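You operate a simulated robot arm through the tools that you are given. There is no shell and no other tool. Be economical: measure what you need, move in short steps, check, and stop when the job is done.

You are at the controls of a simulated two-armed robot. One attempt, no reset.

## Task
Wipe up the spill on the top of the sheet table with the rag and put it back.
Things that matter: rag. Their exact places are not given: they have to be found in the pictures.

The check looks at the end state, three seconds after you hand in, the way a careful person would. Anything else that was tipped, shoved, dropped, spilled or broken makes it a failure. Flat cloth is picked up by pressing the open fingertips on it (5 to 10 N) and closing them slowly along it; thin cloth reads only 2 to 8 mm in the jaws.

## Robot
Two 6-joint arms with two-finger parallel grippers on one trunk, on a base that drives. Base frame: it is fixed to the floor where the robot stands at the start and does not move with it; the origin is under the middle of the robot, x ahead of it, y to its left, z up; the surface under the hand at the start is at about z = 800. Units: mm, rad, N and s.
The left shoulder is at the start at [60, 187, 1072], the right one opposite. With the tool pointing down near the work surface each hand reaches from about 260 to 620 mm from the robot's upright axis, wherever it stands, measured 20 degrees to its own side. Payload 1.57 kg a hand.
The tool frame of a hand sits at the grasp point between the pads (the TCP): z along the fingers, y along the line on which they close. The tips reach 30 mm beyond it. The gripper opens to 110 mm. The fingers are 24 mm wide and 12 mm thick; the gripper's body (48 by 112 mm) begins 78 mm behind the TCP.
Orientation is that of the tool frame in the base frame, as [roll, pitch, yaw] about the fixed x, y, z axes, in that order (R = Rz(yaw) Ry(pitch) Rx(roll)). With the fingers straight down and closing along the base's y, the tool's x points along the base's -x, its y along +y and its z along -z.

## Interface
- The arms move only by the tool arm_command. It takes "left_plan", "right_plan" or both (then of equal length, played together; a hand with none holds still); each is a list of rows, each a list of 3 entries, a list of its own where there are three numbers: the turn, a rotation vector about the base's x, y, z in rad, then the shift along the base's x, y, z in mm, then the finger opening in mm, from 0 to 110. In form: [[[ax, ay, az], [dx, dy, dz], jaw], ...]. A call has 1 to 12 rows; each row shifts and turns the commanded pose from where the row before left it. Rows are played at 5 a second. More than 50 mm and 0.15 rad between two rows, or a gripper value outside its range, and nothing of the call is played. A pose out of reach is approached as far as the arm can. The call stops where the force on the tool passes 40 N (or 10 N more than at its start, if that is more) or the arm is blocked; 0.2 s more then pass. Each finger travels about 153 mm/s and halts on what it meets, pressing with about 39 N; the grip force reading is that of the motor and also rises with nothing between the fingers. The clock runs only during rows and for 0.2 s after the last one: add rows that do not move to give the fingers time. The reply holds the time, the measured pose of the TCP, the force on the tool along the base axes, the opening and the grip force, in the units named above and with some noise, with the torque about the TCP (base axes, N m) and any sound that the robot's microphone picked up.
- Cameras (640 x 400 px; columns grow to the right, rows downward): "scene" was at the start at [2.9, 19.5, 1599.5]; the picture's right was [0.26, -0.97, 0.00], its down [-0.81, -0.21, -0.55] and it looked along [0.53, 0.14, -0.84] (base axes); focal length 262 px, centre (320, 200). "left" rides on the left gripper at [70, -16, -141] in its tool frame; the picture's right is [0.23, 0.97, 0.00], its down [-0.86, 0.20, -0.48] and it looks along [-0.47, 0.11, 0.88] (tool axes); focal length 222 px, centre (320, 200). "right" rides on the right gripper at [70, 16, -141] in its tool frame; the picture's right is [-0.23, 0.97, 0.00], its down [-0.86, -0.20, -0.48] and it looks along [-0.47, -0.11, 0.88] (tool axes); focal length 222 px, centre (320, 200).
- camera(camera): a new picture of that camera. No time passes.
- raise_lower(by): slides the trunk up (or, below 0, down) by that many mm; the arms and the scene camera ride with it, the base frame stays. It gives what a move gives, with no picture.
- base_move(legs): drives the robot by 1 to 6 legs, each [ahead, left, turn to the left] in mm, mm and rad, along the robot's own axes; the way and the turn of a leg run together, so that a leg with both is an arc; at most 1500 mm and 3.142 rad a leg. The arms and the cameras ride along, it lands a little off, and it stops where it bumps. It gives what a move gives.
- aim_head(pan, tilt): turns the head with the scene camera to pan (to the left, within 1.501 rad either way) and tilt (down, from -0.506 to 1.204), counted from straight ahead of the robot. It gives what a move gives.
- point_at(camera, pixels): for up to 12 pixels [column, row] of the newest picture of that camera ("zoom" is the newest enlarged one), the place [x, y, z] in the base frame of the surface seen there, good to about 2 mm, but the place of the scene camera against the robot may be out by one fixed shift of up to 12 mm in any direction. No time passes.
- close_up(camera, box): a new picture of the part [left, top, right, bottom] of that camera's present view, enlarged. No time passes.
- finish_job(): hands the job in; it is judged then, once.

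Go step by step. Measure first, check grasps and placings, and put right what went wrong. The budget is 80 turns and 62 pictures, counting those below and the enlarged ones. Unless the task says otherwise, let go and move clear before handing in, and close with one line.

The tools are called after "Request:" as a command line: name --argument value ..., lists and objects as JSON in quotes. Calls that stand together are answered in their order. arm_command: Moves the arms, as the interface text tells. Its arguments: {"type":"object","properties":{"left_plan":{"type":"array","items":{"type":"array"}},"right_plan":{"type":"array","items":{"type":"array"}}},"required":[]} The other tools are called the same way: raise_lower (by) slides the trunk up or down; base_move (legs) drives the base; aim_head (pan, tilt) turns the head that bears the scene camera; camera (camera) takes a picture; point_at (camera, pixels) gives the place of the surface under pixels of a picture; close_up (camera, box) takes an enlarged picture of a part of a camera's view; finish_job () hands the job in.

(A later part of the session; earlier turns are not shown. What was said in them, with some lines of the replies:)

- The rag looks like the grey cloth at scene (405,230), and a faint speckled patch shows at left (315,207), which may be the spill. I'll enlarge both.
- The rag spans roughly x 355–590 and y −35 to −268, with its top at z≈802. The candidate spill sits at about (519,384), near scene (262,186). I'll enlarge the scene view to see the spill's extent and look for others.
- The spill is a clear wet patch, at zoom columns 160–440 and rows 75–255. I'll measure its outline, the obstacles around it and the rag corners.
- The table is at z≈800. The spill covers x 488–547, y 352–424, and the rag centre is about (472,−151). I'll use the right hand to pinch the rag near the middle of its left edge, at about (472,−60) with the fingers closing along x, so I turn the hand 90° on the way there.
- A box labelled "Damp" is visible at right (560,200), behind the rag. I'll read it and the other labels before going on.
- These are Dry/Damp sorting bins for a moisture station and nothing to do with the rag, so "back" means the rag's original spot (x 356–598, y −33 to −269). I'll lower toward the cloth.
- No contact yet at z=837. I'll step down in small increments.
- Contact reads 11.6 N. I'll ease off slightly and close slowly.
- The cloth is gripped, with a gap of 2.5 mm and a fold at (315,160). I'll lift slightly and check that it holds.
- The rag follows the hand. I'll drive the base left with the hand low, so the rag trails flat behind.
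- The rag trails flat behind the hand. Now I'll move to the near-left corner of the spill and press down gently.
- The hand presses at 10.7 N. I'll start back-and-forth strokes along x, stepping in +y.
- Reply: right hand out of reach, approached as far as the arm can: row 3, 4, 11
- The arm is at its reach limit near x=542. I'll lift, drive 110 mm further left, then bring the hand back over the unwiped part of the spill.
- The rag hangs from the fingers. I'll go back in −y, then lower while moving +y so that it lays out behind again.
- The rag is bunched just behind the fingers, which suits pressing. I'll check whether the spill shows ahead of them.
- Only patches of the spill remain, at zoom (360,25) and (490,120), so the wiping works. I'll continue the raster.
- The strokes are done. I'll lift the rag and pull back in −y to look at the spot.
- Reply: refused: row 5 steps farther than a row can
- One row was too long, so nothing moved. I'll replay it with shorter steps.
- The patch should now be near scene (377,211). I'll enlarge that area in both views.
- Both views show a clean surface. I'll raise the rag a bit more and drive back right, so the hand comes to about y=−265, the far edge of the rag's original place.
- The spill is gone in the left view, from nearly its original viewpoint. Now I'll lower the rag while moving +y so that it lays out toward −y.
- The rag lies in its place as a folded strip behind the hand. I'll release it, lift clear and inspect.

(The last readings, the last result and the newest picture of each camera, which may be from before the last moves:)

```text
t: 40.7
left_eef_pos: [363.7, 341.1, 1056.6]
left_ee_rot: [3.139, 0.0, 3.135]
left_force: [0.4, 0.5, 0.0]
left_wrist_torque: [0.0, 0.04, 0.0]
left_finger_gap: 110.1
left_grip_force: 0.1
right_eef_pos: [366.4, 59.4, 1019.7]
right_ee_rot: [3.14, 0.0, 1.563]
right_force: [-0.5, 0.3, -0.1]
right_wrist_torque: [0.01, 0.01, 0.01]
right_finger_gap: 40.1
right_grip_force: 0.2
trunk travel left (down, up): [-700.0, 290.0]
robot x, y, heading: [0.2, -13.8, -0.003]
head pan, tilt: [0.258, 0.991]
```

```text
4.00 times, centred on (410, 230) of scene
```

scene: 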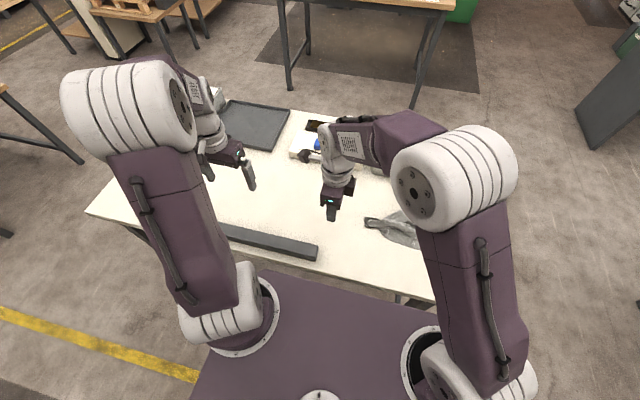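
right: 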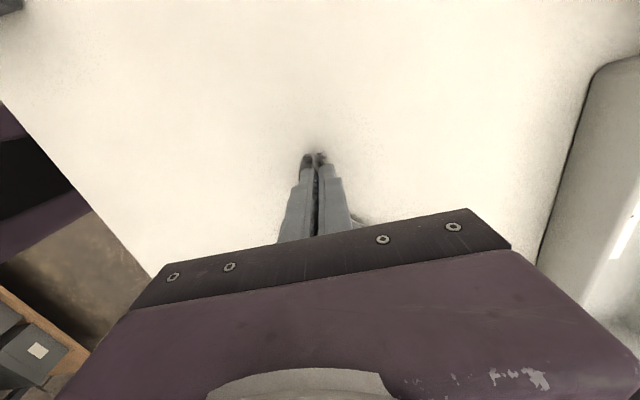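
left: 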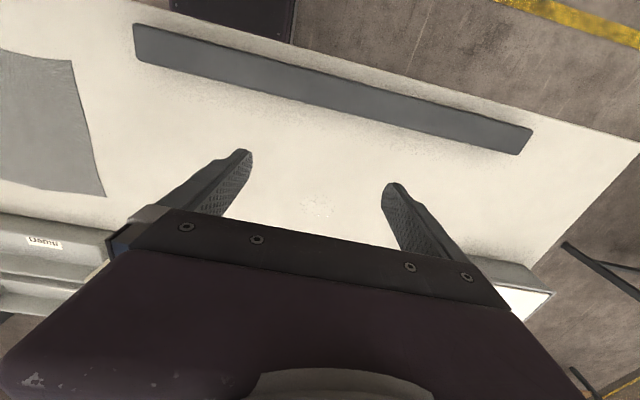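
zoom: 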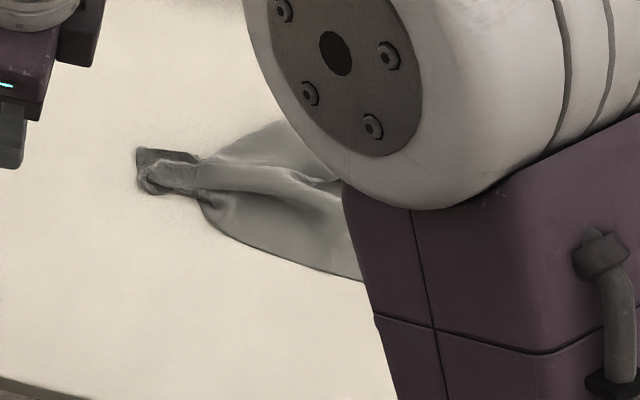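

The elbow hides the rag. I'll swing the right hand out over the right side of the table to look.

Request:
arm_command --right_plan '[[[0, 0, 0], [10, -40, 15], 40], [[0, 0, 0], [10, -40, 15], 40], [[0, 0, 0], [10, -40, 15], 40], [[0, 0, 0], [0, -48, 10], 40], [[0, 0, 0], [0, -48, 5], 40], [[0, 0, 0], [0, -48, 0], 40], [[0, 0, 0], [0, -48, 0], 40], [[0, 0, 0], [0, -48, 0], 40], [[0, 0, 0], [0, -30, 0], 40], [[0, 0, 0], [0, 0, 0], 40]]'

Request:
camera --camera "right"

Request:
close_up --camera "scene" --box '[340, 180, 480, 280]'

```text
t: 42.9
left_eef_pos: [362.6, 342.0, 1056.2]
left_ee_rot: [-3.141, -0.001, 3.136]
left_force: [0.3, -0.1, -0.4]
left_wrist_torque: [-0.01, 0.01, -0.02]
left_finger_gap: 109.9
left_grip_force: 0.0
right_eef_pos: [391.3, -328.5, 1078.4]
right_ee_rot: [3.141, 0.0, 1.564]
right_force: [-0.5, 0.8, 0.6]
right_wrist_torque: [0.0, 0.01, 0.01]
right_finger_gap: 40.0
right_grip_force: 0.1
trunk travel left (down, up): [-700.0, 290.0]
robot x, y, heading: [-0.8, -11.7, -0.007]
head pan, tilt: [0.258, 0.991]
```

```text
28 pictures are left
```

right: 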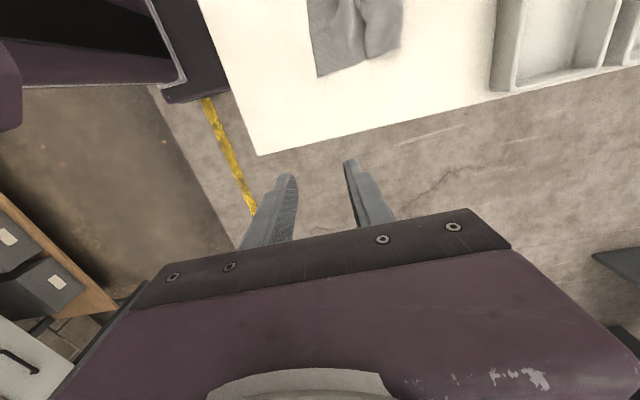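

```text
4.00 times, centred on (410, 230) of scene
```

zoom: 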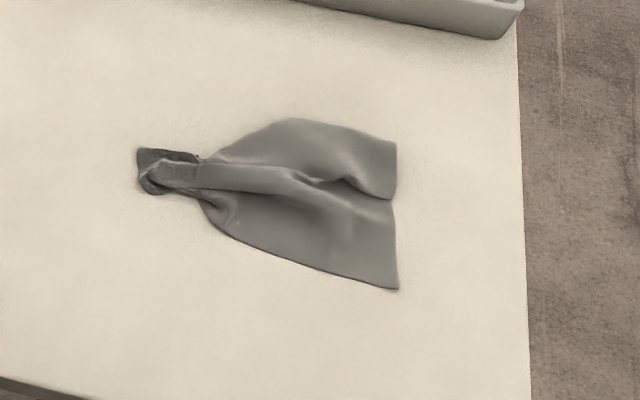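

The rag is back in place but gathered at its left end. I'll measure it to see how far it is from the original footprint.

Request:
point_at --camera "zoom" --pixels '[[395, 145], [397, 288], [290, 120], [225, 235], [138, 170], [205, 160], [270, 178], [345, 185], [300, 220], [320, 145], [205, 203], [160, 172]]'

Request:
close_up --camera "scene" --box '[362, 200, 452, 260]'

```text
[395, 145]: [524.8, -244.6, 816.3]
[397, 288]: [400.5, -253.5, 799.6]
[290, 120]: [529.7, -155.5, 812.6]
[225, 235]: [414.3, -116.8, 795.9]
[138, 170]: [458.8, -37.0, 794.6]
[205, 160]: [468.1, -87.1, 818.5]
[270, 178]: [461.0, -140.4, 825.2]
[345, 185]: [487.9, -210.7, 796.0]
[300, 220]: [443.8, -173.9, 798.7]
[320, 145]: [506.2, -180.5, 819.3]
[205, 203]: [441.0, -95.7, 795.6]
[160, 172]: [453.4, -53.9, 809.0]
```

```text
6.67 times, centred on (407, 230) of scene
```

zoom: 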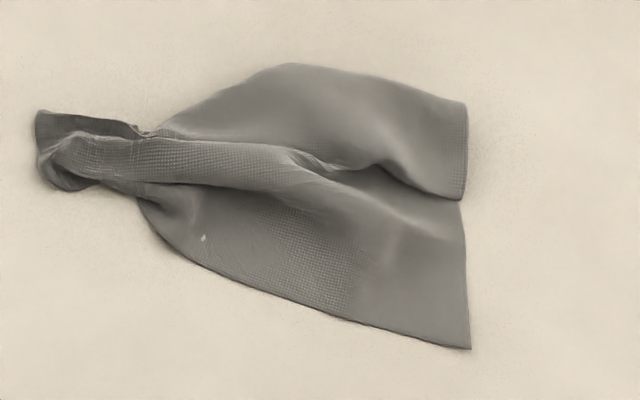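

The wet patch at (517,388) no longer shows in the left, right or scene views. The rag is released within its original footprint, at about x 400–530, y −37 to −254, centred close to where it started, and both hands are clear. Nothing else looks disturbed, so I'm handing in.

Request:
finish_job

```text
The job is handed in.
```

I wiped up the spill with the rag and put the rag back in its original place on the table, though it lies gathered at its left end rather than spread flat as it was at the start.
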